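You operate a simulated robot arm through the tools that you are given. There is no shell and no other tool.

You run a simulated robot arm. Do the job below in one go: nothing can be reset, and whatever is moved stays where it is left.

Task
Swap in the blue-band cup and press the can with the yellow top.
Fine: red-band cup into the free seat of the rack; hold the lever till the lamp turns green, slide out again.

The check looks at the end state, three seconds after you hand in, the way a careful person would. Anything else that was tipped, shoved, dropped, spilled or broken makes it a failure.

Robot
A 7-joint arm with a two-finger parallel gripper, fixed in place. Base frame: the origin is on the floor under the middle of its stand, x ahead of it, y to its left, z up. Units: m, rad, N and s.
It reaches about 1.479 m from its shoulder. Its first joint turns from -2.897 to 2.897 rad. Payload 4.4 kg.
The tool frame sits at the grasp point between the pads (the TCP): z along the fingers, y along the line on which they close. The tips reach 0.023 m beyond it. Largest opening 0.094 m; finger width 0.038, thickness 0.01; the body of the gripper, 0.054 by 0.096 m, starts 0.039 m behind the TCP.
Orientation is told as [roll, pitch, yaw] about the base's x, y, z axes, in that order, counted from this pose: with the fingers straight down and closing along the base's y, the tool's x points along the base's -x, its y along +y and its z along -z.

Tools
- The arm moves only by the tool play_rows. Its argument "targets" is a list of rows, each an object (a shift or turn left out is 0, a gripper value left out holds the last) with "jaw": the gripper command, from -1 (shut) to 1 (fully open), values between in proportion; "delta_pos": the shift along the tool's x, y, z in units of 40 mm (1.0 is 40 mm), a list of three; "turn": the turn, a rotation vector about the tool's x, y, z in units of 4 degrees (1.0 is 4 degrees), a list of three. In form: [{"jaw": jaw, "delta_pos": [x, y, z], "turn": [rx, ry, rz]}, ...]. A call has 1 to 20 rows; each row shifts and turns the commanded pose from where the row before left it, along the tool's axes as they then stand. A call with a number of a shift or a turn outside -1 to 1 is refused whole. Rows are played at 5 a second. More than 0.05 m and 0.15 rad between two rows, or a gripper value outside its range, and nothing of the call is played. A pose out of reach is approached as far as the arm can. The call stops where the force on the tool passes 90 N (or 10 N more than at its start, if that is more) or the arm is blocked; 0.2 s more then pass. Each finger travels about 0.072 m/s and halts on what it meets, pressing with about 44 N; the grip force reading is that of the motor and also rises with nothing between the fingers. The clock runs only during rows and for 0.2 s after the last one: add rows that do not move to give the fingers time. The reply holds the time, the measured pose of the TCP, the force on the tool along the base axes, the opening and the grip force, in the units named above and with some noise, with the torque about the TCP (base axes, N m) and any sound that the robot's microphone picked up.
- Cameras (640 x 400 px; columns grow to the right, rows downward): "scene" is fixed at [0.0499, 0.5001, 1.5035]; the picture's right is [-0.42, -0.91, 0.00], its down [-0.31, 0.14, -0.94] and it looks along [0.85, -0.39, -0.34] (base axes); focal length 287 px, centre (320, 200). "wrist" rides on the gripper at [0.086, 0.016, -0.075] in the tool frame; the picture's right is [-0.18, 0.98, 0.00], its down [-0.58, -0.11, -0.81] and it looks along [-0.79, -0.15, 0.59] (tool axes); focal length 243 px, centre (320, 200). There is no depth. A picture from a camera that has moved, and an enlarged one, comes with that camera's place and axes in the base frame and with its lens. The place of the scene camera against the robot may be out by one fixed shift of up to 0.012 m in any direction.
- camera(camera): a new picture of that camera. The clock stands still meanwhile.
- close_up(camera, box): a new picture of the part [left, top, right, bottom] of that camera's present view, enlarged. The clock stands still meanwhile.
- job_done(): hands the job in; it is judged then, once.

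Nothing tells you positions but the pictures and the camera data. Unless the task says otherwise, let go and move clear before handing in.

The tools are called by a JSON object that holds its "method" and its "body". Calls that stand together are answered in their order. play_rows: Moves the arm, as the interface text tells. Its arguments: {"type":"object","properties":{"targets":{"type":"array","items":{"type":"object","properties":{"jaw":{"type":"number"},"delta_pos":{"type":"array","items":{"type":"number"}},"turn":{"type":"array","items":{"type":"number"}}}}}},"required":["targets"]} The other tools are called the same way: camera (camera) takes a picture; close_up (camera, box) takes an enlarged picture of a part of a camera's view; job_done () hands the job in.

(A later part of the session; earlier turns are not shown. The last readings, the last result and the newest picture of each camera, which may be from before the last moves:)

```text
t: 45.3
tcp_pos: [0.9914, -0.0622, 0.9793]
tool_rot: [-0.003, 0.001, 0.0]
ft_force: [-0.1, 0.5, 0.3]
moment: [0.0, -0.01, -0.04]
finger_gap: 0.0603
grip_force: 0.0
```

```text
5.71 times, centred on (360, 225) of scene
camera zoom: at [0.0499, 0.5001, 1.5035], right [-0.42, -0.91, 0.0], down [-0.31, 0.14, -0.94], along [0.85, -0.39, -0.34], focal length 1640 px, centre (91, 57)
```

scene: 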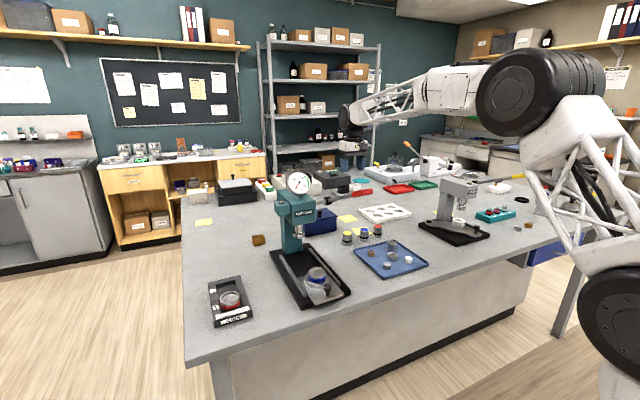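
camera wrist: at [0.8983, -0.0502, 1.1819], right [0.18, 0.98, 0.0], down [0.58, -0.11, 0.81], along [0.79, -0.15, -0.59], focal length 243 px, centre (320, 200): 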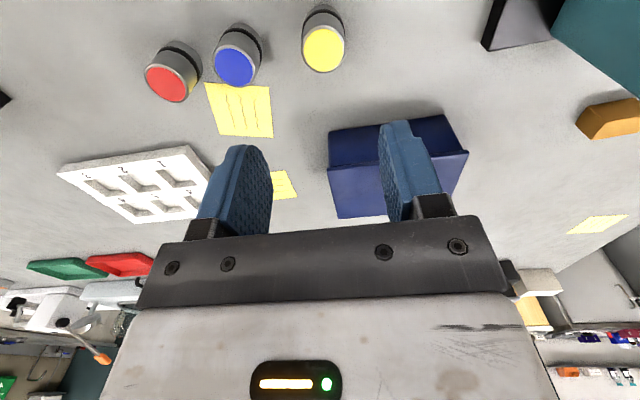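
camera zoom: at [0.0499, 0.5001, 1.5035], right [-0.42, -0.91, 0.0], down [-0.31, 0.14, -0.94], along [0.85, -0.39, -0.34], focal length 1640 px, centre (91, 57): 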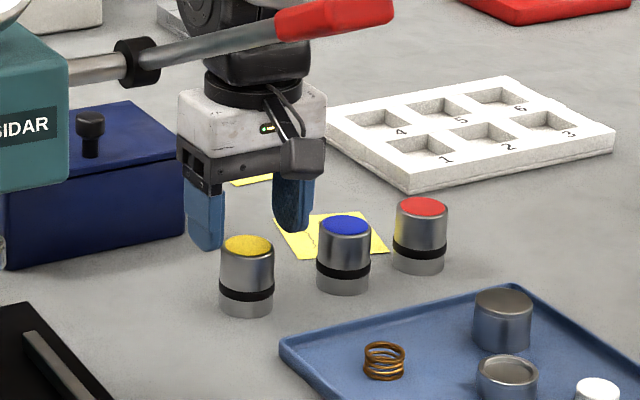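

The fingers are centred on the can. I'll go down 39 mm and close.

{"method": "play_rows", "body": {"targets": [{"delta_pos": [0, 0, 0.35]}, {"delta_pos": [0, 0, 0.35]}, {"delta_pos": [0, 0, 0.27]}, {"delta_pos": [0, 0, 0]}]}}

{"method": "close_up", "body": {"camera": "wrist", "box": [180, 20, 460, 240]}}

{"method": "close_up", "body": {"camera": "scene", "box": [320, 190, 400, 260]}}

```text
t: 46.3
tcp_pos: [0.9914, -0.0609, 0.9396]
tool_rot: [-0.001, 0.0, 0.001]
ft_force: [0.1, -0.4, 0.3]
moment: [0.01, 0.01, 0.03]
finger_gap: 0.0604
grip_force: 0.1
```

```text
1.82 times, centred on (320, 130) of wrist
camera zoom: at [0.9058, -0.0468, 1.0138], right [0.18, 0.98, 0.0], down [0.58, -0.11, 0.81], along [0.79, -0.15, -0.59], focal length 441 px, centre (320, 327)
```

zoom: 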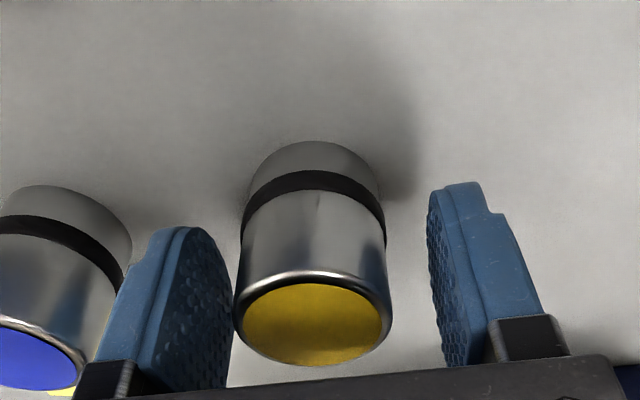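

```text
5.71 times, centred on (360, 225) of scene
camera zoom: at [0.0499, 0.5001, 1.5035], right [-0.42, -0.91, 0.0], down [-0.31, 0.14, -0.94], along [0.85, -0.39, -0.34], focal length 1640 px, centre (91, 57)
```

zoom: 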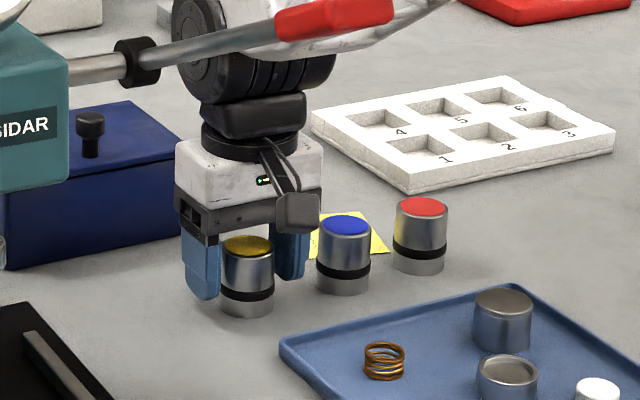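

I've drifted about 3 mm in +y. I'll recentre, then close on the can.

{"method": "play_rows", "body": {"targets": [{"delta_pos": [0, -0.085, 0]}, {"delta_pos": [0, 0, 0]}, {"jaw": -1}, {"delta_pos": [0, 0, 0]}, {"delta_pos": [0, 0, 0]}]}}

{"method": "close_up", "body": {"camera": "wrist", "box": [180, 20, 460, 240]}}

{"method": "close_up", "body": {"camera": "scene", "box": [320, 190, 400, 260]}}

```text
t: 47.5
tcp_pos: [0.9912, -0.0654, 0.9408]
tool_rot: [-0.001, 0.001, 0.001]
ft_force: [0.7, -0.7, 0.0]
moment: [0.04, -0.02, 0.01]
finger_gap: 0.0391
grip_force: 44.2
```

```text
1.82 times, centred on (320, 130) of wrist
camera zoom: at [0.9059, -0.0505, 1.014], right [0.18, 0.98, 0.0], down [0.58, -0.11, 0.81], along [0.79, -0.15, -0.59], focal length 441 px, centre (320, 327)
```

zoom: 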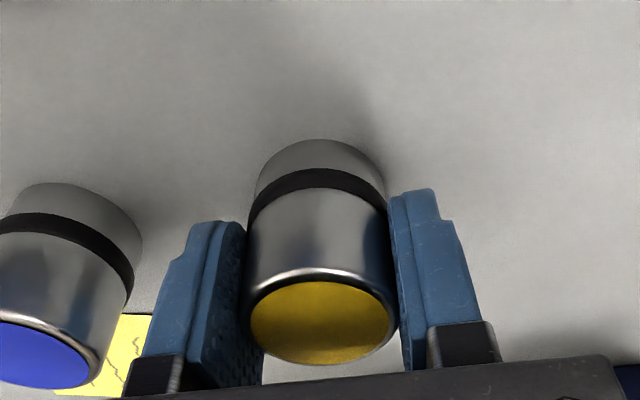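

```text
5.71 times, centred on (360, 225) of scene
camera zoom: at [0.0499, 0.5001, 1.5035], right [-0.42, -0.91, 0.0], down [-0.31, 0.14, -0.94], along [0.85, -0.39, -0.34], focal length 1640 px, centre (91, 57)
```

zoom: 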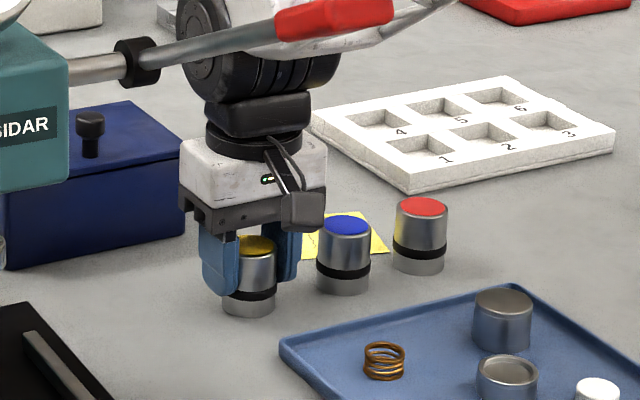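

The can is held: gap 39 mm, 44 N. I'll lift it high above the lever and gauge and carry it over to the slide.

{"method": "play_rows", "body": {"targets": [{"delta_pos": [0, 0, -0.4]}, {"delta_pos": [0, 0, -0.96]}, {"delta_pos": [0, 0, -0.96]}, {"delta_pos": [0, 0, -0.96]}, {"delta_pos": [0, 0, -0.96]}, {"delta_pos": [0, 0, -0.96]}, {"delta_pos": [0, 0, -0.96]}, {"delta_pos": [0, 0, -0.96]}, {"delta_pos": [0, 0, -0.96]}, {"delta_pos": [0, 0, -0.96]}, {"delta_pos": [0, 0, -0.96]}, {"delta_pos": [0, 0, -0.6]}, {"delta_pos": [0, 0, 0]}]}}

{"method": "camera", "body": {"camera": "scene"}}

{"method": "close_up", "body": {"camera": "wrist", "box": [220, 60, 420, 240]}}

```text
t: 50.3
tcp_pos: [0.9927, -0.063, 1.3623]
tool_rot: [-0.002, 0.002, -0.001]
ft_force: [-0.3, -0.4, -2.1]
moment: [-0.01, -0.01, -0.03]
finger_gap: 0.0389
grip_force: 43.8
```

```text
taken
```

scene: 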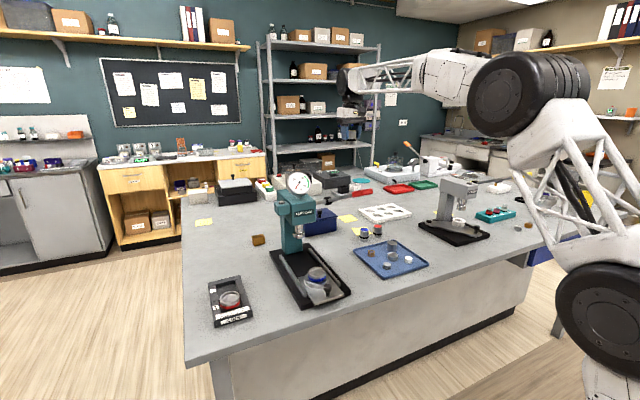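

```text
2.22 times, centred on (320, 150) of wrist
camera zoom: at [0.9066, -0.049, 1.4368], right [0.18, 0.98, 0.0], down [0.58, -0.11, 0.81], along [0.79, -0.15, -0.59], focal length 539 px, centre (320, 311)
```

zoom: 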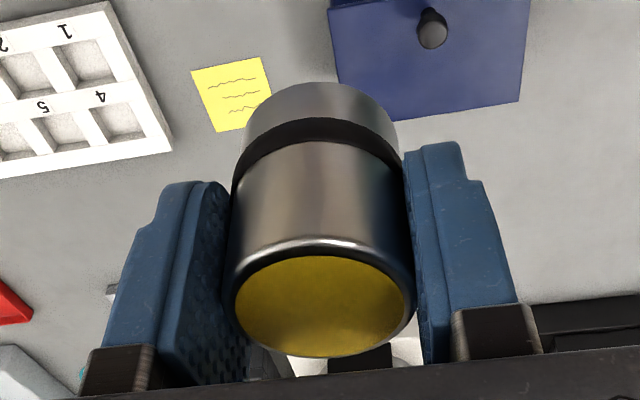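

The can is lifted clean. In the grip it is centred within 2 mm and its bottom is about 41 mm below the TCP. I'll cross over the lever at this height to above the cup.

{"method": "play_rows", "body": {"targets": [{"delta_pos": [0.709, 0.756, 0]}, {"delta_pos": [0.709, 0.756, 0]}, {"delta_pos": [0.709, 0.756, 0]}, {"delta_pos": [0.709, 0.756, 0]}, {"delta_pos": [0.709, 0.756, 0]}, {"delta_pos": [0.709, 0.756, 0]}, {"delta_pos": [0.709, 0.756, 0]}, {"delta_pos": [0.709, 0.756, 0]}, {"delta_pos": [0, 0, 0.9]}, {"delta_pos": [0, 0, 0.9]}, {"delta_pos": [0, 0, 0.9]}, {"delta_pos": [0, 0, 0.9]}, {"delta_pos": [0, 0, 0.9]}, {"delta_pos": [0, 0, 0.9]}, {"delta_pos": [0, 0, 0.9]}, {"delta_pos": [0, 0, 0]}]}}

{"method": "camera", "body": {"camera": "wrist"}}

{"method": "close_up", "body": {"camera": "wrist", "box": [220, 0, 420, 220]}}

{"method": "close_up", "body": {"camera": "scene", "box": [270, 200, 360, 310]}}

```text
t: 53.7
tcp_pos: [0.7629, 0.1757, 1.112]
tool_rot: [-0.001, 0.0, 0.0]
ft_force: [-0.2, -0.1, -2.3]
moment: [0.0, 0.0, 0.02]
finger_gap: 0.0392
grip_force: 44.4
```

```text
taken
camera wrist: at [0.6771, 0.1908, 1.1868], right [0.18, 0.98, 0.0], down [0.58, -0.11, 0.81], along [0.79, -0.15, -0.59], focal length 243 px, centre (320, 200)
```

wrist: 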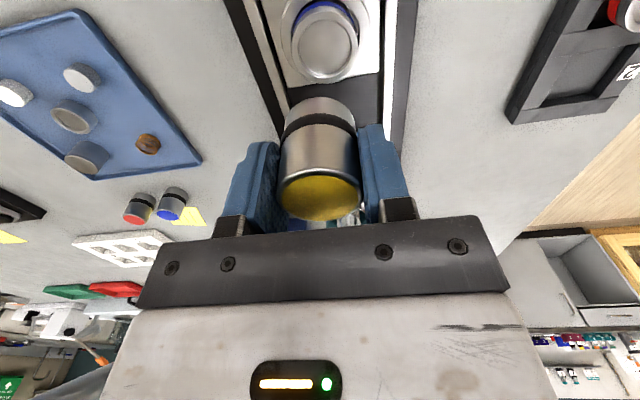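

```text
1.82 times, centred on (320, 110) of wrist
camera zoom: at [0.6771, 0.1908, 1.1868], right [0.18, 0.98, 0.0], down [0.58, -0.11, 0.81], along [0.79, -0.15, -0.59], focal length 441 px, centre (320, 364)
```

zoom: 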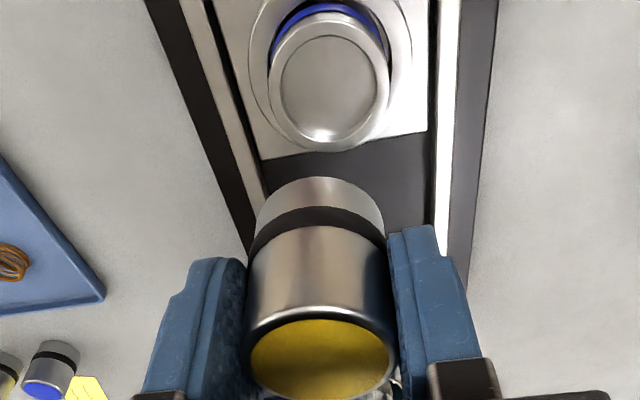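

```text
3.64 times, centred on (315, 255) of scene
camera zoom: at [0.0499, 0.5001, 1.5035], right [-0.42, -0.91, 0.0], down [-0.31, 0.14, -0.94], along [0.85, -0.39, -0.34], focal length 1044 px, centre (338, 0)
```

zoom: 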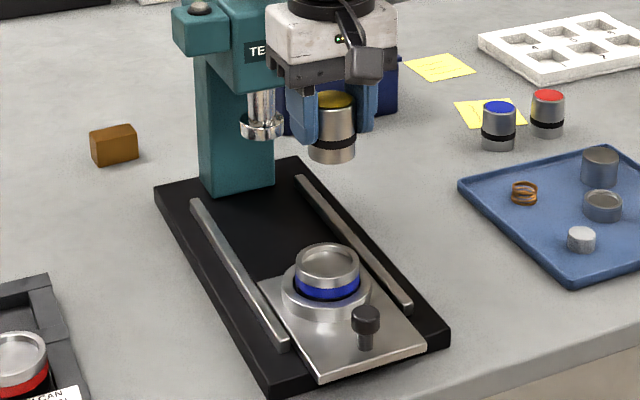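

The cup sits below at about (0.766, 0.1785). I'll correct the lateral offset and lower until the can's bottom is about 15 mm above the cup's rim.

{"method": "play_rows", "body": {"targets": [{"delta_pos": [-0.04, 0.075, 0.5]}, {"delta_pos": [0, 0, 0.8]}, {"delta_pos": [0, 0, 0.8]}, {"delta_pos": [0, 0, 0]}]}}

{"method": "close_up", "body": {"camera": "wrist", "box": [220, 0, 420, 220]}}

{"method": "close_up", "body": {"camera": "scene", "box": [290, 245, 350, 305]}}

```text
t: 54.7
tcp_pos: [0.7669, 0.18, 1.0303]
tool_rot: [-0.002, 0.002, 0.0]
ft_force: [-0.2, 0.1, -1.5]
moment: [0.0, 0.02, 0.01]
finger_gap: 0.0392
grip_force: 43.3
```

```text
1.82 times, centred on (320, 110) of wrist
camera zoom: at [0.6812, 0.1941, 1.1046], right [0.18, 0.98, 0.0], down [0.58, -0.11, 0.81], along [0.79, -0.15, -0.59], focal length 441 px, centre (320, 364)
```

zoom: 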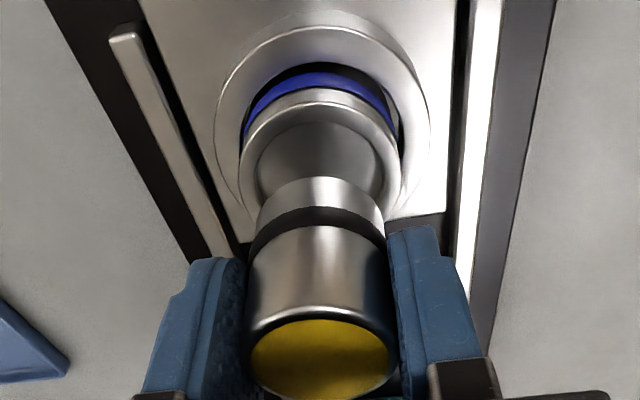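

```text
6.67 times, centred on (320, 275) of scene
camera zoom: at [0.0499, 0.5001, 1.5035], right [-0.42, -0.91, 0.0], down [-0.31, 0.14, -0.94], along [0.85, -0.39, -0.34], focal length 1914 px, centre (320, -300)
```

zoom: 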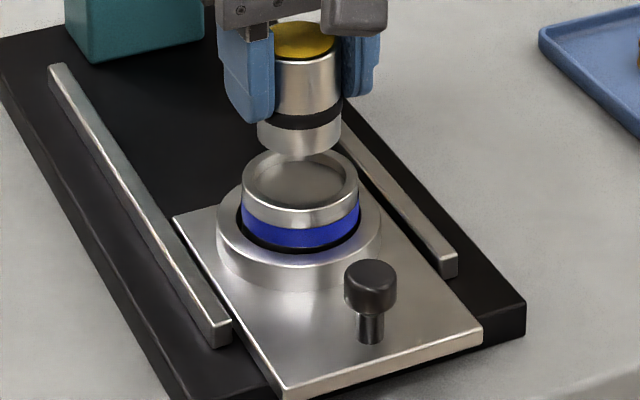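

The can is aligned in y and about 2 mm too far in x. I'll correct and come down to just above the rim.

{"method": "play_rows", "body": {"targets": [{"delta_pos": [0.05, 0.01, 0.2]}, {"delta_pos": [0, 0, 0.2]}, {"delta_pos": [0, 0, 0]}]}}

{"method": "close_up", "body": {"camera": "wrist", "box": [230, 10, 410, 170]}}

{"method": "close_up", "body": {"camera": "scene", "box": [295, 250, 345, 300]}}

```text
t: 55.5
tcp_pos: [0.7644, 0.1795, 1.0117]
tool_rot: [-0.003, 0.002, 0.001]
ft_force: [0.6, 0.1, -2.4]
moment: [0.01, -0.03, 0.01]
finger_gap: 0.039
grip_force: 44.1
```

```text
2.50 times, centred on (320, 90) of wrist
camera zoom: at [0.6789, 0.1943, 1.0867], right [0.18, 0.98, 0.0], down [0.58, -0.11, 0.81], along [0.79, -0.15, -0.59], focal length 606 px, centre (320, 475)
```

zoom: 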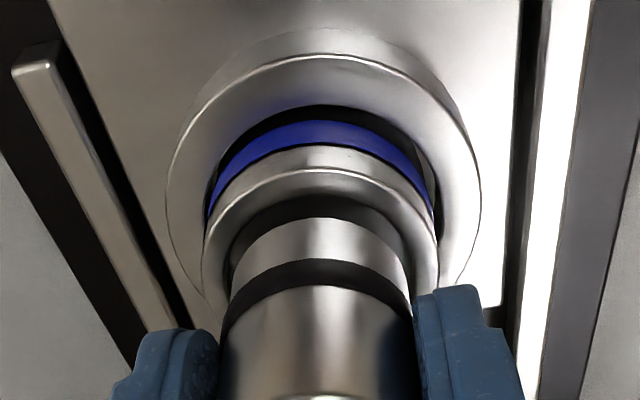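

```text
8.00 times, centred on (320, 275) of scene
camera zoom: at [0.0499, 0.5001, 1.5035], right [-0.42, -0.91, 0.0], down [-0.31, 0.14, -0.94], along [0.85, -0.39, -0.34], focal length 2296 px, centre (320, -400)
```

zoom: 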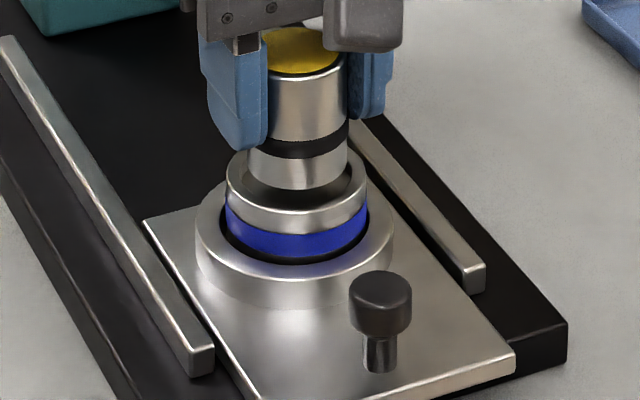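

The can is centred over the cup's recess. I'll lower it in small steps and watch for contact.

{"method": "play_rows", "body": {"targets": [{"delta_pos": [0, 0.01, 0.06]}, {"delta_pos": [0, 0, 0.06]}, {"delta_pos": [0, 0, 0.05]}, {"delta_pos": [0, 0, 0]}]}}

{"method": "close_up", "body": {"camera": "scene", "box": [295, 250, 345, 300]}}

```text
t: 56.5
tcp_pos: [0.7642, 0.1793, 1.0048]
tool_rot: [-0.002, 0.002, 0.001]
ft_force: [0.4, -0.4, -1.4]
moment: [0.0, 0.0, 0.0]
finger_gap: 0.0393
grip_force: 44.3
```

```text
8.00 times, centred on (320, 275) of scene
camera zoom: at [0.0499, 0.5001, 1.5035], right [-0.42, -0.91, 0.0], down [-0.31, 0.14, -0.94], along [0.85, -0.39, -0.34], focal length 2296 px, centre (320, -400)
```

zoom: 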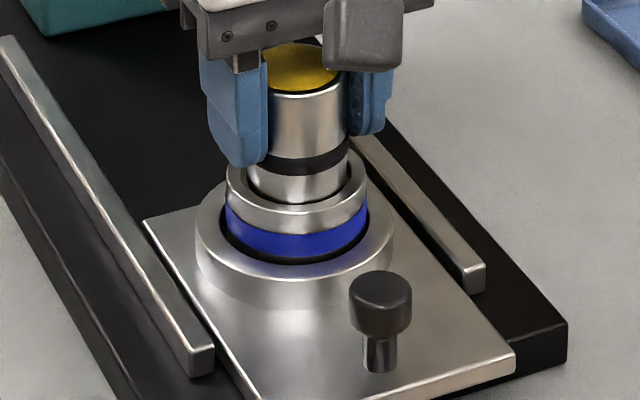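

It is going in cleanly. I'll keep lowering in small steps.

{"method": "play_rows", "body": {"targets": [{"delta_pos": [0, 0, 0.05]}, {"delta_pos": [0, 0, 0.05]}, {"delta_pos": [0, 0, 0]}]}}

```text
t: 57.3
tcp_pos: [0.7655, 0.1797, 0.9998]
tool_rot: [-0.001, 0.003, 0.001]
ft_force: [0.2, 0.3, -2.0]
moment: [-0.03, -0.01, -0.01]
finger_gap: 0.039
grip_force: 43.2
```

{"method": "play_rows", "body": {"targets": [{"delta_pos": [0, 0, 0.05]}, {"delta_pos": [0, 0, 0]}]}}

{"method": "close_up", "body": {"camera": "scene", "box": [295, 250, 345, 300]}}

{"method": "close_up", "body": {"camera": "wrist", "box": [230, 10, 410, 170]}}

```text
t: 57.9
tcp_pos: [0.7652, 0.1807, 1.0008]
tool_rot: [0.0, -0.001, 0.0]
ft_force: [0.5, -0.6, 22.3]
moment: [0.08, 0.02, 0.04]
finger_gap: 0.0391
grip_force: 43.9
```

```text
8.00 times, centred on (320, 275) of scene
camera zoom: at [0.0499, 0.5001, 1.5035], right [-0.42, -0.91, 0.0], down [-0.31, 0.14, -0.94], along [0.85, -0.39, -0.34], focal length 2296 px, centre (320, -400)
```

zoom: 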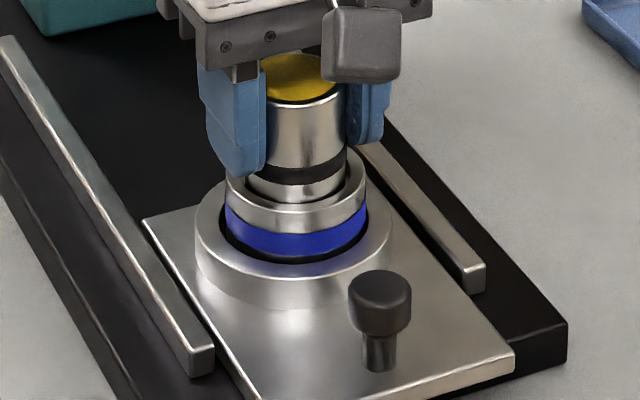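

```text
2.50 times, centred on (320, 90) of wrist
camera zoom: at [0.6788, 0.1951, 1.0747], right [0.18, 0.98, 0.0], down [0.58, -0.11, 0.81], along [0.79, -0.15, -0.59], focal length 606 px, centre (320, 475)
```

zoom: 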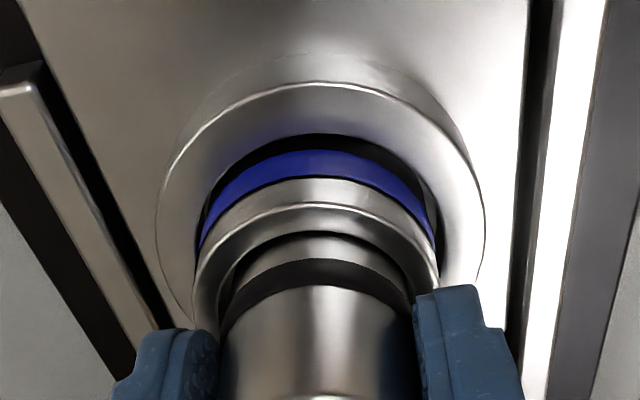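

Contact: 22 N at z≈1.000, so the can is on the cup's floor. I'll relieve the force, open, and rise straight up.

{"method": "play_rows", "body": {"targets": [{"delta_pos": [0, 0, -0.05]}, {"delta_pos": [0, 0, 0]}, {"jaw": 0.28}, {"delta_pos": [0, 0, 0]}, {"delta_pos": [0, 0, 0]}, {"delta_pos": [0, 0, -0.4]}, {"delta_pos": [0, 0, -0.8]}, {"delta_pos": [0, 0, -0.8]}, {"delta_pos": [0, 0, -0.8]}, {"delta_pos": [0, 0, 0]}]}}

{"method": "camera", "body": {"camera": "wrist"}}

{"method": "close_up", "body": {"camera": "wrist", "box": [220, 0, 420, 220]}}

{"method": "close_up", "body": {"camera": "scene", "box": [270, 200, 360, 310]}}

```text
t: 60.1
tcp_pos: [0.7639, 0.1804, 1.1136]
tool_rot: [-0.002, 0.003, -0.001]
ft_force: [-0.6, 0.3, 0.3]
moment: [-0.02, 0.04, 0.0]
finger_gap: 0.0604
grip_force: 0.0
```

```text
taken
camera wrist: at [0.6775, 0.1953, 1.1867], right [0.18, 0.98, 0.0], down [0.58, -0.11, 0.81], along [0.79, -0.15, -0.59], focal length 243 px, centre (320, 200)
```

wrist: 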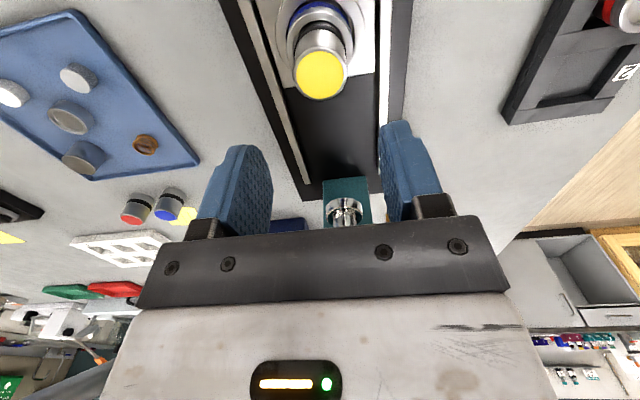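

```text
1.82 times, centred on (320, 110) of wrist
camera zoom: at [0.6775, 0.1953, 1.1867], right [0.18, 0.98, 0.0], down [0.58, -0.11, 0.81], along [0.79, -0.15, -0.59], focal length 441 px, centre (320, 364)
```

zoom: 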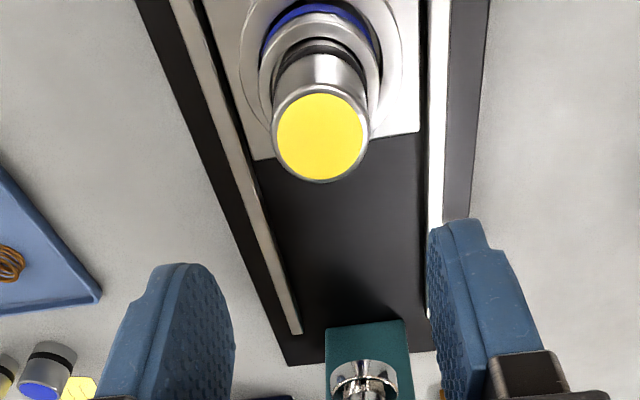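

```text
3.64 times, centred on (315, 255) of scene
camera zoom: at [0.0499, 0.5001, 1.5035], right [-0.42, -0.91, 0.0], down [-0.31, 0.14, -0.94], along [0.85, -0.39, -0.34], focal length 1044 px, centre (338, 0)
```

zoom: 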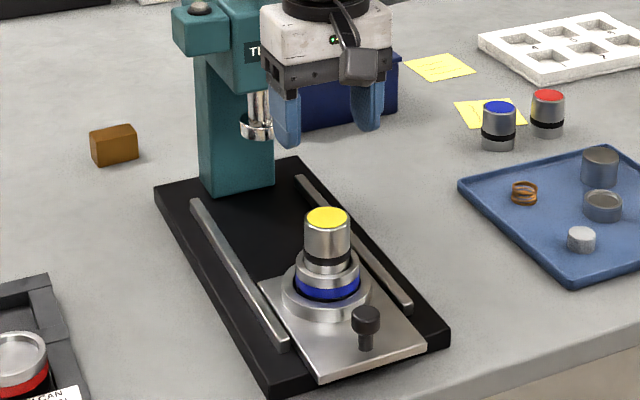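

The yellow-top can stands upright in the blue-band cup on the slide. Before sliding in I'll check that it clears the ram, and measure the slide's knob.

{"method": "close_up", "body": {"camera": "scene", "box": [275, 205, 335, 275]}}

{"method": "close_up", "body": {"camera": "wrist", "box": [290, 160, 400, 240]}}

{"method": "close_up", "body": {"camera": "scene", "box": [295, 265, 345, 310]}}

```text
5.71 times, centred on (305, 240) of scene
camera zoom: at [0.0499, 0.5001, 1.5035], right [-0.42, -0.91, 0.0], down [-0.31, 0.14, -0.94], along [0.85, -0.39, -0.34], focal length 1640 px, centre (406, -29)
```

zoom: 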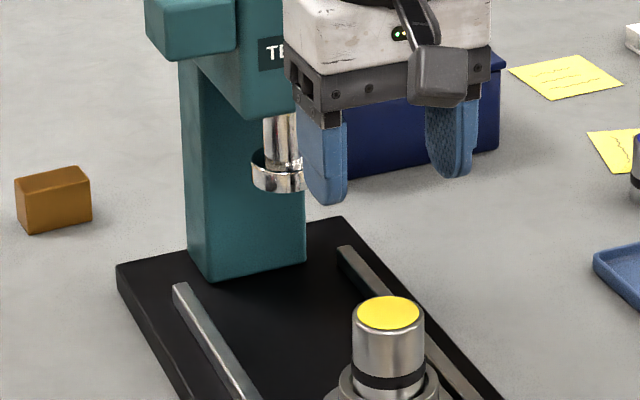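

```text
5.00 times, centred on (345, 200) of wrist
camera zoom: at [0.6775, 0.1953, 1.1867], right [0.18, 0.98, 0.0], down [0.58, -0.11, 0.81], along [0.79, -0.15, -0.59], focal length 1213 px, centre (195, 200)
```

zoom: 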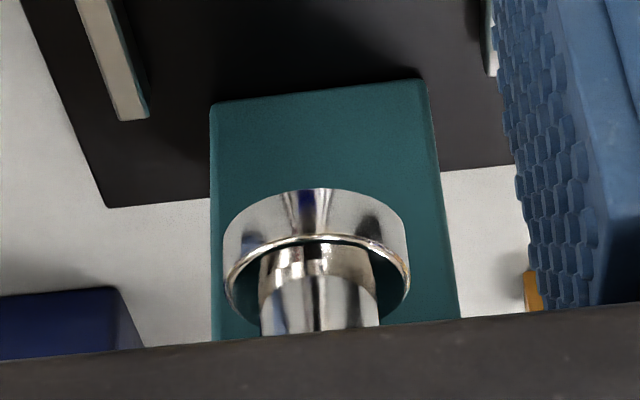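

```text
8.89 times, centred on (320, 288) of scene
camera zoom: at [0.0499, 0.5001, 1.5035], right [-0.42, -0.91, 0.0], down [-0.31, 0.14, -0.94], along [0.85, -0.39, -0.34], focal length 2551 px, centre (320, -578)
```

zoom: 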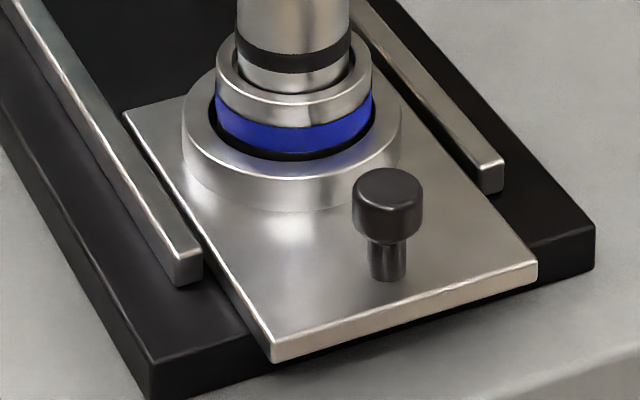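

Can top is at about z 1.007 and the ram's underside at about 1.015–1.02, so it should clear. The slide runs along +x, and the knob's head is about 25 mm across. I'll move back for a closer wrist look at the knob.

{"method": "play_rows", "body": {"targets": [{"delta_pos": [0.84, 0, 0]}, {"delta_pos": [0.84, 0, 0]}, {"delta_pos": [0.84, 0, 0]}, {"delta_pos": [0.84, 0, 0]}, {"delta_pos": [0, 0, 0]}]}}

{"method": "camera", "body": {"camera": "wrist"}}

{"method": "close_up", "body": {"camera": "wrist", "box": [240, 60, 400, 220]}}

```text
t: 61.3
tcp_pos: [0.6324, 0.1819, 1.1116]
tool_rot: [-0.003, 0.002, 0.0]
ft_force: [0.7, -0.8, -0.8]
moment: [0.03, 0.01, 0.02]
finger_gap: 0.0602
grip_force: 0.1
```

```text
taken
camera wrist: at [0.5461, 0.1965, 1.1862], right [0.18, 0.98, 0.0], down [0.58, -0.11, 0.81], along [0.79, -0.15, -0.59], focal length 243 px, centre (320, 200)
```

wrist: 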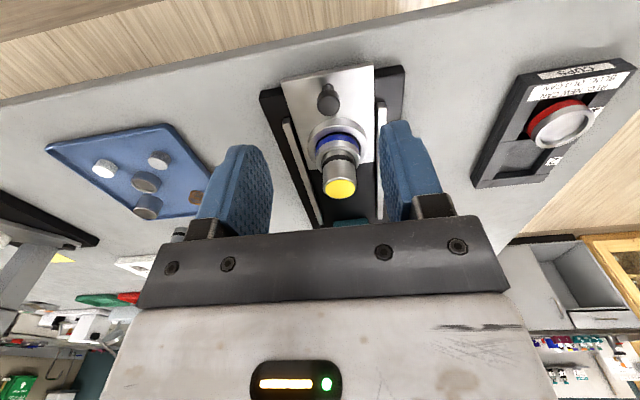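

```text
2.50 times, centred on (320, 140) of wrist
camera zoom: at [0.5461, 0.1965, 1.1862], right [0.18, 0.98, 0.0], down [0.58, -0.11, 0.81], along [0.79, -0.15, -0.59], focal length 606 px, centre (320, 350)
```

zoom: 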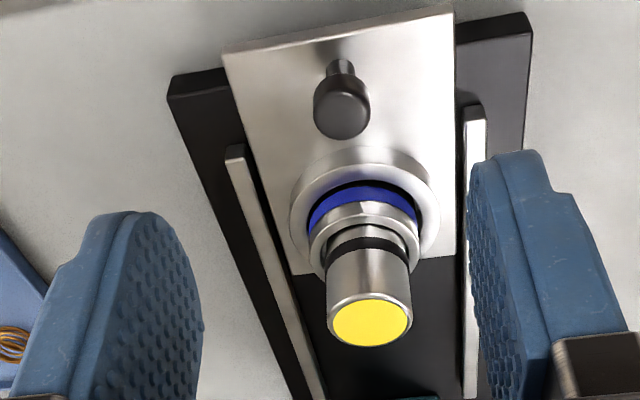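

The knob is at (0.689, 0.1795) with its head spanning z≈0.947–0.963. To stay clear of the can and the press head I'll tilt the gripper 30° (fingers forward-down) and approach the knob from behind.

{"method": "play_rows", "body": {"targets": [{"jaw": 0.08, "turn": [0, -0.9375, 0]}, {"turn": [0, -0.9375, 0]}, {"turn": [0, -0.9375, 0]}, {"turn": [0, -0.9375, 0]}, {"turn": [0, -0.9375, 0]}, {"turn": [0, -0.9375, 0]}, {"turn": [0, -0.9375, 0]}, {"turn": [0, -0.9375, 0]}, {"delta_pos": [0, 0, 0]}]}}

{"method": "camera", "body": {"camera": "wrist"}}

{"method": "camera", "body": {"camera": "scene"}}

```text
t: 63.3
tcp_pos: [0.6302, 0.179, 1.1126]
tool_rot: [-0.002, -0.524, 0.001]
ft_force: [1.1, -0.5, -0.2]
moment: [0.02, -0.01, -0.02]
finger_gap: 0.0507
grip_force: 0.0
```

```text
taken
camera wrist: at [0.5185, 0.1946, 1.1334], right [0.16, 0.98, 0.09], down [0.1, -0.11, 0.99], along [0.98, -0.15, -0.12], focal length 243 px, centre (320, 200)
```

wrist: 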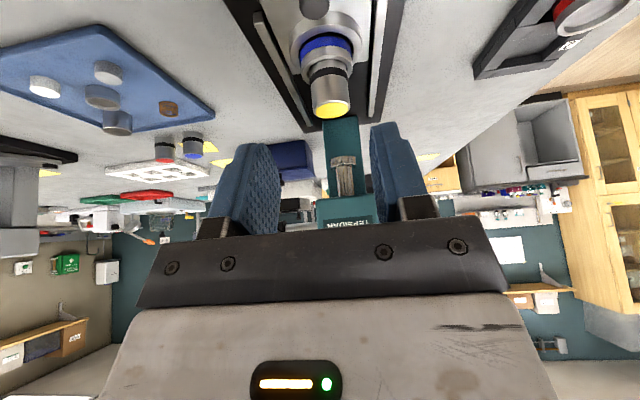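

```text
taken
```

scene: 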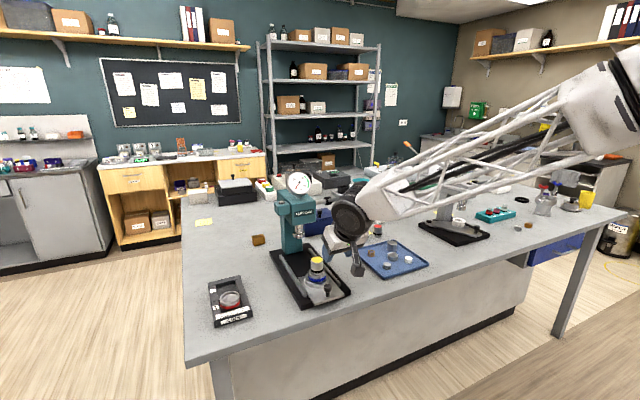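

From this low angle the ram's underside is at about 1.019 and the can top about 1.005, so there is clearance to slide in. I'll now approach the knob along the finger direction.

{"method": "play_rows", "body": {"targets": [{"delta_pos": [0.25, 0.01, 0.8]}, {"delta_pos": [0.25, 0, 0.8]}, {"delta_pos": [0.25, 0, 0.8]}, {"delta_pos": [0, 0, 0]}]}}

{"method": "camera", "body": {"camera": "wrist"}}

{"method": "close_up", "body": {"camera": "scene", "box": [280, 220, 380, 310]}}

```text
t: 64.3
tcp_pos: [0.6527, 0.1809, 1.0147]
tool_rot: [-0.003, -0.523, 0.001]
ft_force: [0.5, -0.4, 0.7]
moment: [0.01, -0.01, 0.0]
finger_gap: 0.0508
grip_force: 0.1
```

```text
taken
camera wrist: at [0.5398, 0.1952, 1.0351], right [0.16, 0.98, 0.09], down [0.1, -0.11, 0.99], along [0.98, -0.15, -0.12], focal length 243 px, centre (320, 200)
```

wrist: 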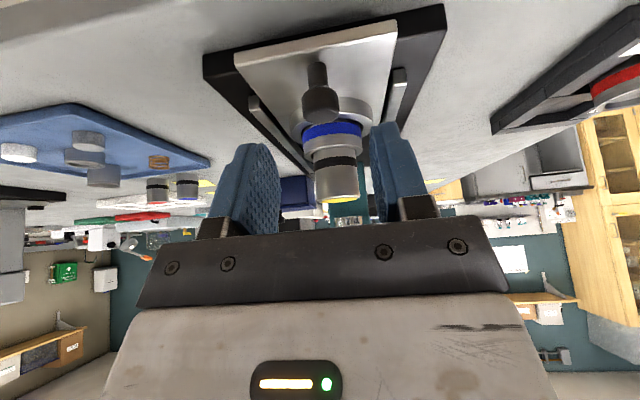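

```text
4.44 times, centred on (330, 265) of scene
camera zoom: at [0.0499, 0.5001, 1.5035], right [-0.42, -0.91, 0.0], down [-0.31, 0.14, -0.94], along [0.85, -0.39, -0.34], focal length 1276 px, centre (276, -89)
```

zoom: 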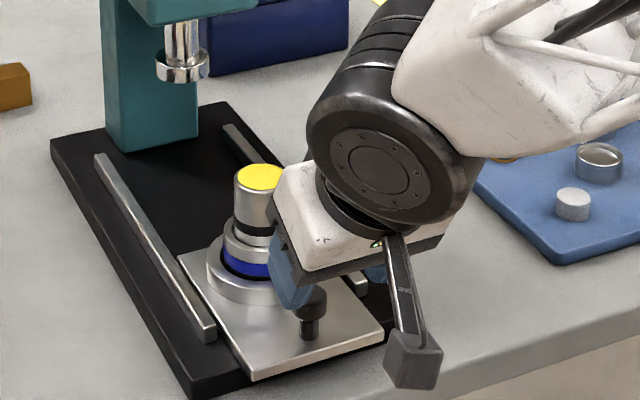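

The knob is exactly where predicted. I'll keep approaching along the fingers.

{"method": "play_rows", "body": {"targets": [{"delta_pos": [-0.02, -0.03, 0.5]}, {"delta_pos": [-0.02, 0, 0.5]}, {"delta_pos": [0, 0, 0]}]}}

{"method": "close_up", "body": {"camera": "wrist", "box": [220, 60, 420, 240]}}

{"method": "close_up", "body": {"camera": "scene", "box": [290, 240, 350, 300]}}

```text
t: 65.1
tcp_pos: [0.6741, 0.1798, 0.9795]
tool_rot: [-0.002, -0.522, 0.001]
ft_force: [-0.3, 0.3, -0.3]
moment: [0.0, -0.03, 0.01]
finger_gap: 0.0507
grip_force: 0.1
```

```text
2.22 times, centred on (320, 150) of wrist
camera zoom: at [0.5619, 0.1942, 1.0011], right [0.16, 0.98, 0.09], down [0.1, -0.11, 0.99], along [0.98, -0.15, -0.12], focal length 539 px, centre (320, 311)
```

zoom: 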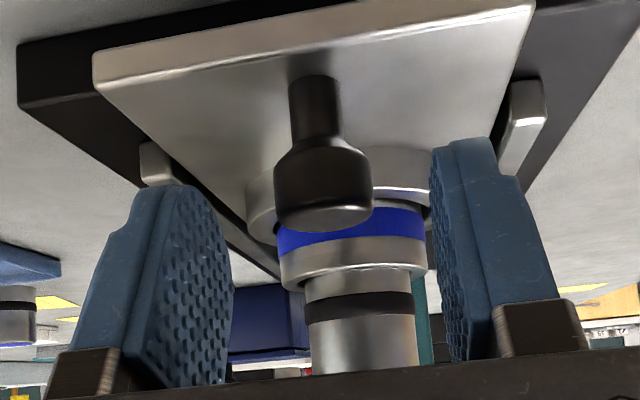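

```text
6.67 times, centred on (320, 270) of scene
camera zoom: at [0.0499, 0.5001, 1.5035], right [-0.42, -0.91, 0.0], down [-0.31, 0.14, -0.94], along [0.85, -0.39, -0.34], focal length 1914 px, centre (320, -267)
```

zoom: 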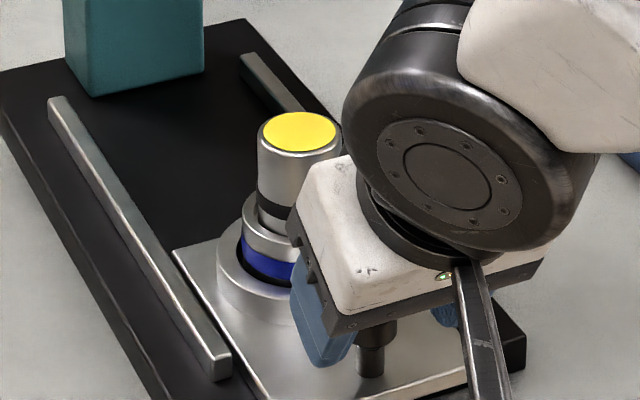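

The fingers straddle the knob. One more step of about 20 mm along the tool axis, then close on it.

{"method": "play_rows", "body": {"targets": [{"delta_pos": [-0.02, 0, 0.25]}, {"delta_pos": [0, 0, 0.25]}, {"delta_pos": [0, 0, 0]}]}}

{"method": "close_up", "body": {"camera": "wrist", "box": [220, 60, 420, 240]}}

```text
t: 65.9
tcp_pos: [0.6846, 0.1791, 0.9638]
tool_rot: [-0.003, -0.521, -0.001]
ft_force: [0.1, 0.4, -0.1]
moment: [0.02, -0.01, -0.02]
finger_gap: 0.0509
grip_force: 0.0
```

```text
2.22 times, centred on (320, 150) of wrist
camera zoom: at [0.5725, 0.1934, 0.9844], right [0.16, 0.98, 0.09], down [0.1, -0.11, 0.99], along [0.98, -0.15, -0.12], focal length 539 px, centre (320, 311)
```

zoom: 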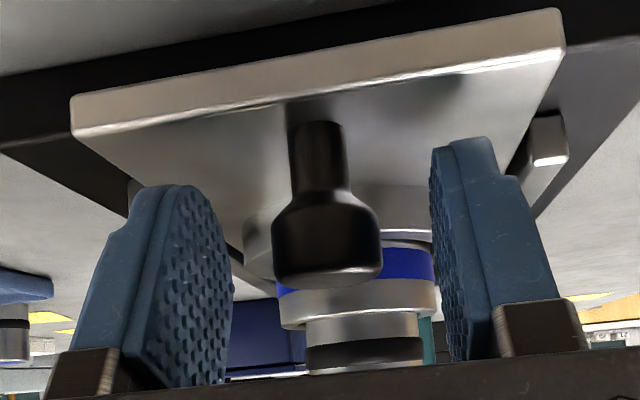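

The knob head lies between the pads. Closing now.

{"method": "play_rows", "body": {"targets": [{"jaw": -1}, {"delta_pos": [0, 0, 0]}, {"delta_pos": [0, 0, 0]}]}}

{"method": "close_up", "body": {"camera": "wrist", "box": [220, 60, 420, 240]}}

```text
t: 66.7
tcp_pos: [0.6846, 0.1812, 0.9633]
tool_rot: [0.0, -0.524, 0.001]
ft_force: [0.2, 50.2, -7.0]
moment: [0.57, -0.44, 0.17]
finger_gap: 0.0237
grip_force: 45.0
```

```text
2.22 times, centred on (320, 150) of wrist
camera zoom: at [0.5725, 0.1947, 0.9844], right [0.16, 0.98, 0.09], down [0.1, -0.11, 0.99], along [0.98, -0.15, -0.12], focal length 539 px, centre (320, 311)
```

zoom: 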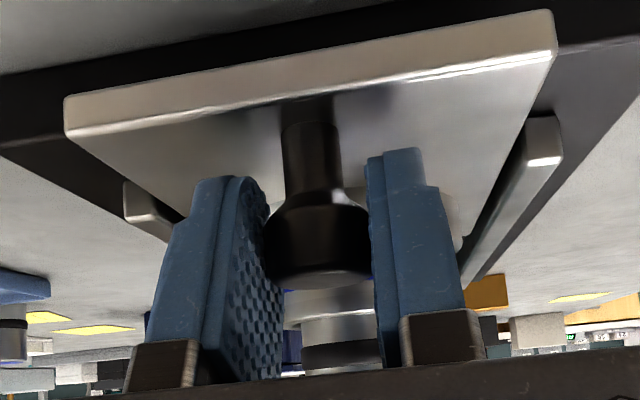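

I have the knob (gap 23.7 mm), but there is a 50 N side load because the knob sits a bit further in +y than my TCP. I'll shift +2 mm to relieve it before pushing.

{"method": "play_rows", "body": {"targets": [{"delta_pos": [0, 0.05, 0]}, {"delta_pos": [0, 0, 0]}]}}

```text
t: 67.3
tcp_pos: [0.6849, 0.1796, 0.9639]
tool_rot: [-0.001, -0.521, -0.001]
ft_force: [-0.6, 17.9, -4.1]
moment: [0.21, -0.36, 0.15]
finger_gap: 0.0238
grip_force: 44.6
```

{"method": "play_rows", "body": {"targets": [{"delta_pos": [0, 0.028, 0]}, {"delta_pos": [0, 0, 0]}]}}

```text
t: 67.9
tcp_pos: [0.6839, 0.1799, 0.9647]
tool_rot: [-0.001, -0.52, -0.002]
ft_force: [1.7, -39.4, -4.0]
moment: [-0.01, -0.8, -0.16]
finger_gap: 0.0236
grip_force: 44.9
```

{"method": "play_rows", "body": {"targets": [{"delta_pos": [0, -0.016, 0]}, {"delta_pos": [0, 0, 0]}]}}

```text
t: 68.5
tcp_pos: [0.6846, 0.1805, 0.9628]
tool_rot: [0.0, -0.521, -0.001]
ft_force: [0.4, -58.2, -5.1]
moment: [-0.02, 1.01, -0.21]
finger_gap: 0.0237
grip_force: 44.8
```

{"method": "play_rows", "body": {"targets": [{"delta_pos": [0, 0, 0]}, {"delta_pos": [0, 0, 0]}]}}

```text
t: 69.1
tcp_pos: [0.6824, 0.1801, 0.9627]
tool_rot: [0.0, -0.522, 0.0]
ft_force: [0.3, -74.2, -7.9]
moment: [-0.09, 0.36, -0.25]
finger_gap: 0.0236
grip_force: 44.6
```

{"method": "play_rows", "body": {"targets": [{"delta_pos": [0, -0.03, 0]}, {"delta_pos": [0, 0, 0]}]}}

{"method": "play_rows", "body": {"targets": [{"delta_pos": [0, 0, 0]}, {"delta_pos": [0, 0, 0]}]}}

```text
t: 69.7
tcp_pos: [0.6844, 0.1799, 0.9635]
tool_rot: [-0.003, -0.521, 0.0]
ft_force: [0.6, -55.4, -14.5]
moment: [0.07, 0.5, -0.22]
finger_gap: 0.0237
grip_force: 44.4
```

```text
t: 70.3
tcp_pos: [0.6837, 0.1813, 0.9633]
tool_rot: [-0.001, -0.52, -0.002]
ft_force: [-2.4, -46.5, -20.9]
moment: [0.09, -0.1, -0.15]
finger_gap: 0.0237
grip_force: 45.0
```

Side forces keep building while I hold the rigid knob, so gripping isn't ideal for pushing. I'll let go, back off slightly, close the fingers, and push the knob from behind instead.

{"method": "play_rows", "body": {"targets": [{"jaw": 0.08}, {"delta_pos": [0, 0, 0]}, {"delta_pos": [0, 0, 0]}]}}

{"method": "close_up", "body": {"camera": "wrist", "box": [220, 60, 420, 240]}}

{"method": "close_up", "body": {"camera": "scene", "box": [260, 200, 350, 310]}}

```text
t: 71.1
tcp_pos: [0.6835, 0.1803, 0.9652]
tool_rot: [-0.002, -0.523, 0.0]
ft_force: [0.0, 0.1, 0.1]
moment: [0.0, 0.01, 0.01]
finger_gap: 0.0507
grip_force: 0.1
```

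```text
2.22 times, centred on (320, 150) of wrist
camera zoom: at [0.5722, 0.1955, 0.9853], right [0.16, 0.98, 0.09], down [0.1, -0.11, 0.99], along [0.98, -0.15, -0.12], focal length 539 px, centre (320, 311)
```

zoom: 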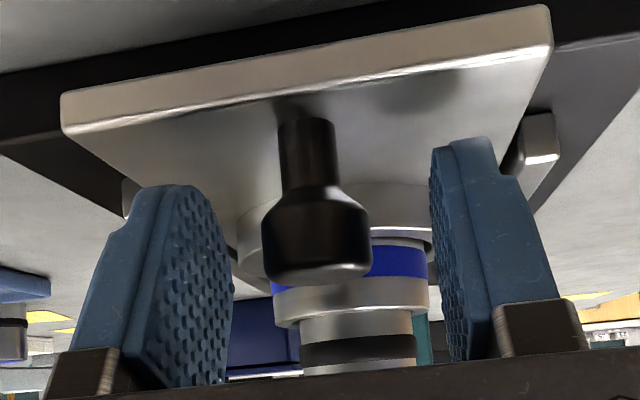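

```text
3.64 times, centred on (305, 255) of scene
camera zoom: at [0.0499, 0.5001, 1.5035], right [-0.42, -0.91, 0.0], down [-0.31, 0.14, -0.94], along [0.85, -0.39, -0.34], focal length 1044 px, centre (374, 0)
```

zoom: 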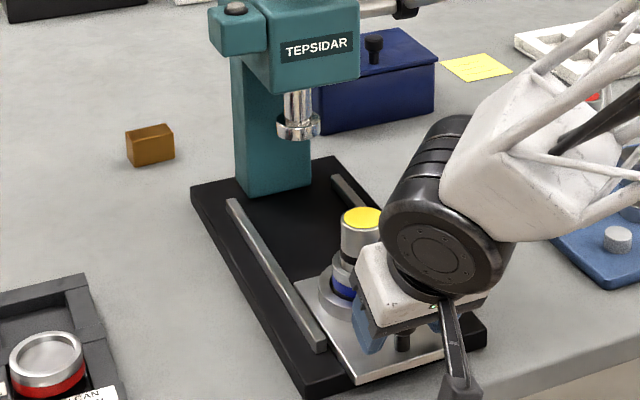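

Everything is still in place. I'll back off 40 mm, close the fingers and advance to touch the knob.

{"method": "play_rows", "body": {"targets": [{"delta_pos": [0.845, -0.02, -0.4875]}, {"jaw": -1, "delta_pos": [0, 0, 0]}, {"delta_pos": [0, 0, 0]}, {"delta_pos": [0, 0, 0]}, {"delta_pos": [0, 0, 0]}]}}

{"method": "close_up", "body": {"camera": "wrist", "box": [220, 60, 420, 240]}}

```text
t: 72.3
tcp_pos: [0.6453, 0.1816, 0.9634]
tool_rot: [-0.001, -0.523, 0.0]
ft_force: [-0.6, 0.6, 0.2]
moment: [0.0, 0.0, -0.01]
finger_gap: 0.0002
grip_force: 42.4
```

```text
2.22 times, centred on (320, 150) of wrist
camera zoom: at [0.5339, 0.1957, 0.9854], right [0.16, 0.98, 0.09], down [0.1, -0.11, 0.99], along [0.98, -0.15, -0.12], focal length 539 px, centre (320, 311)
```

zoom: 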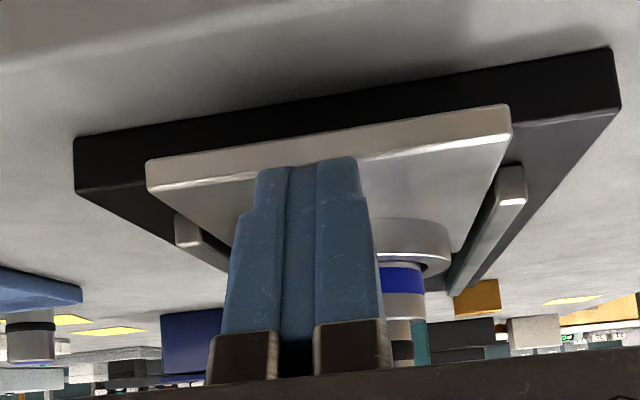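

The fingers are closed behind the knob. I'll push forward slowly along +x and watch the force.

{"method": "play_rows", "body": {"targets": [{"delta_pos": [-0.1083, -0.02, 0.0625]}, {"delta_pos": [-0.1083, -0.02, 0.0625]}, {"delta_pos": [-0.1083, 0, 0.0625]}, {"delta_pos": [-0.1083, 0, 0.0625]}, {"delta_pos": [0, 0, 0]}]}}

{"method": "close_up", "body": {"camera": "scene", "box": [260, 200, 350, 310]}}

{"method": "close_up", "body": {"camera": "wrist", "box": [220, 60, 420, 240]}}

```text
t: 73.5
tcp_pos: [0.6648, 0.179, 0.9638]
tool_rot: [-0.002, -0.52, 0.002]
ft_force: [-0.6, 0.0, 0.0]
moment: [-0.01, 0.02, 0.02]
finger_gap: 0.0
grip_force: 42.8
```

```text
3.64 times, centred on (305, 255) of scene
camera zoom: at [0.0499, 0.5001, 1.5035], right [-0.42, -0.91, 0.0], down [-0.31, 0.14, -0.94], along [0.85, -0.39, -0.34], focal length 1044 px, centre (374, 0)
```

zoom: 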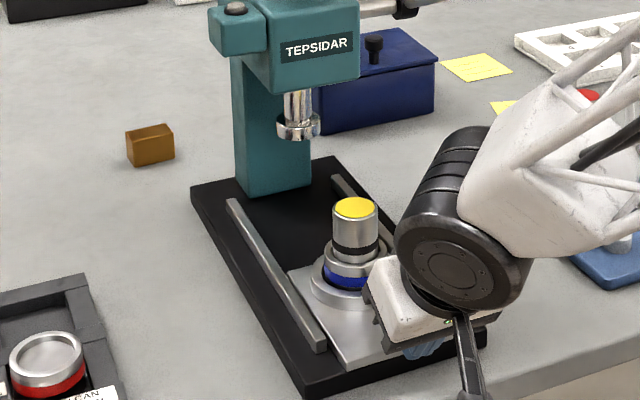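

```text
2.22 times, centred on (320, 150) of wrist
camera zoom: at [0.5532, 0.1935, 0.9846], right [0.16, 0.98, 0.09], down [0.1, -0.11, 0.99], along [0.98, -0.15, -0.12], focal length 539 px, centre (320, 311)
```

zoom: 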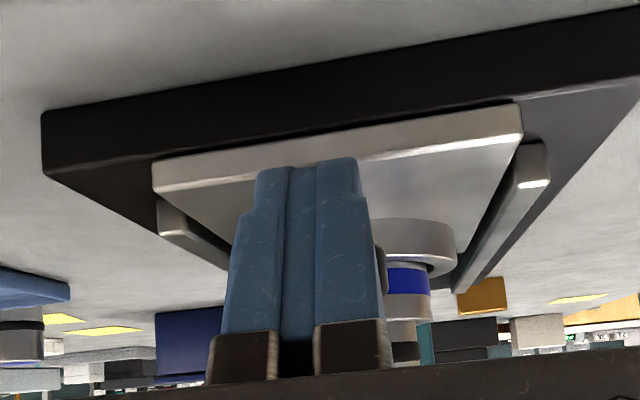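

The slide moves freely with the knob. I'll keep pushing at a gentle pace.

{"method": "play_rows", "body": {"targets": [{"delta_pos": [-0.13, 0, 0.075]}, {"delta_pos": [-0.13, 0, 0.075]}, {"delta_pos": [-0.13, 0, 0.075]}, {"delta_pos": [-0.13, 0, 0.075]}, {"delta_pos": [-0.13, 0, 0.075]}, {"delta_pos": [-0.13, 0, 0.075]}, {"delta_pos": [-0.13, 0, 0.075]}, {"delta_pos": [-0.13, 0, 0.075]}, {"delta_pos": [-0.13, 0, 0.075]}, {"delta_pos": [-0.13, 0, 0.075]}, {"delta_pos": [-0.13, 0, 0.075]}, {"delta_pos": [-0.13, 0, 0.075]}, {"delta_pos": [-0.13, 0, 0.075]}, {"delta_pos": [-0.13, 0, 0.075]}, {"delta_pos": [0, 0, 0]}]}}

{"method": "close_up", "body": {"camera": "scene", "box": [260, 180, 350, 290]}}

{"method": "camera", "body": {"camera": "wrist"}}

{"method": "camera", "body": {"camera": "scene"}}

```text
t: 76.7
tcp_pos: [0.75, 0.1788, 0.9648]
tool_rot: [-0.003, -0.523, 0.002]
ft_force: [0.8, 0.8, 0.0]
moment: [0.02, 0.01, -0.01]
finger_gap: 0.0001
grip_force: 42.8
```

```text
3.64 times, centred on (305, 235) of scene
camera zoom: at [0.0499, 0.5001, 1.5035], right [-0.42, -0.91, 0.0], down [-0.31, 0.14, -0.94], along [0.85, -0.39, -0.34], focal length 1044 px, centre (374, 73)
```

zoom: 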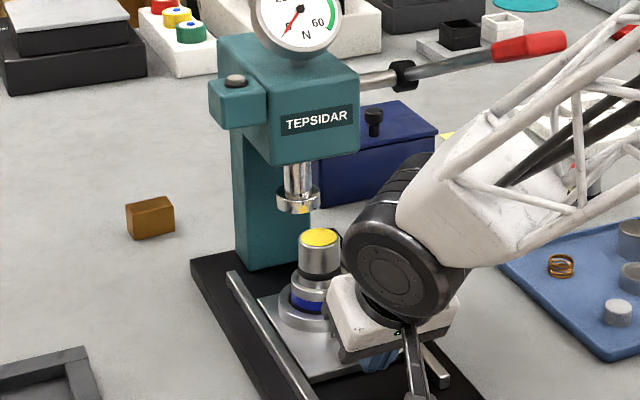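

```text
taken
camera wrist: at [0.6374, 0.1925, 0.9849], right [0.16, 0.98, 0.09], down [0.1, -0.11, 0.99], along [0.98, -0.15, -0.12], focal length 243 px, centre (320, 200)
```

wrist: 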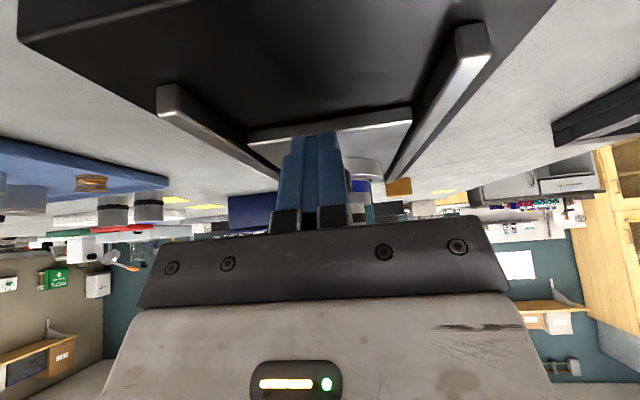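

```text
taken
```

scene: 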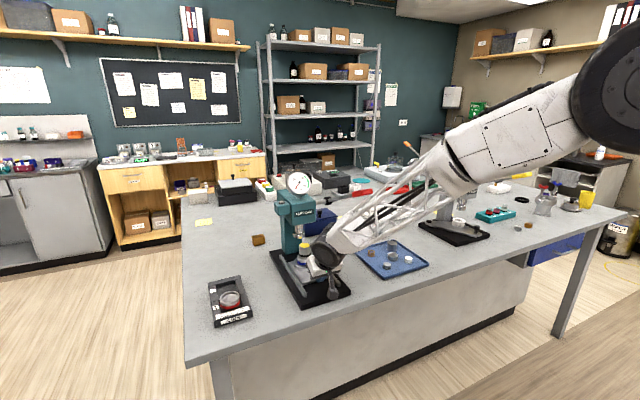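

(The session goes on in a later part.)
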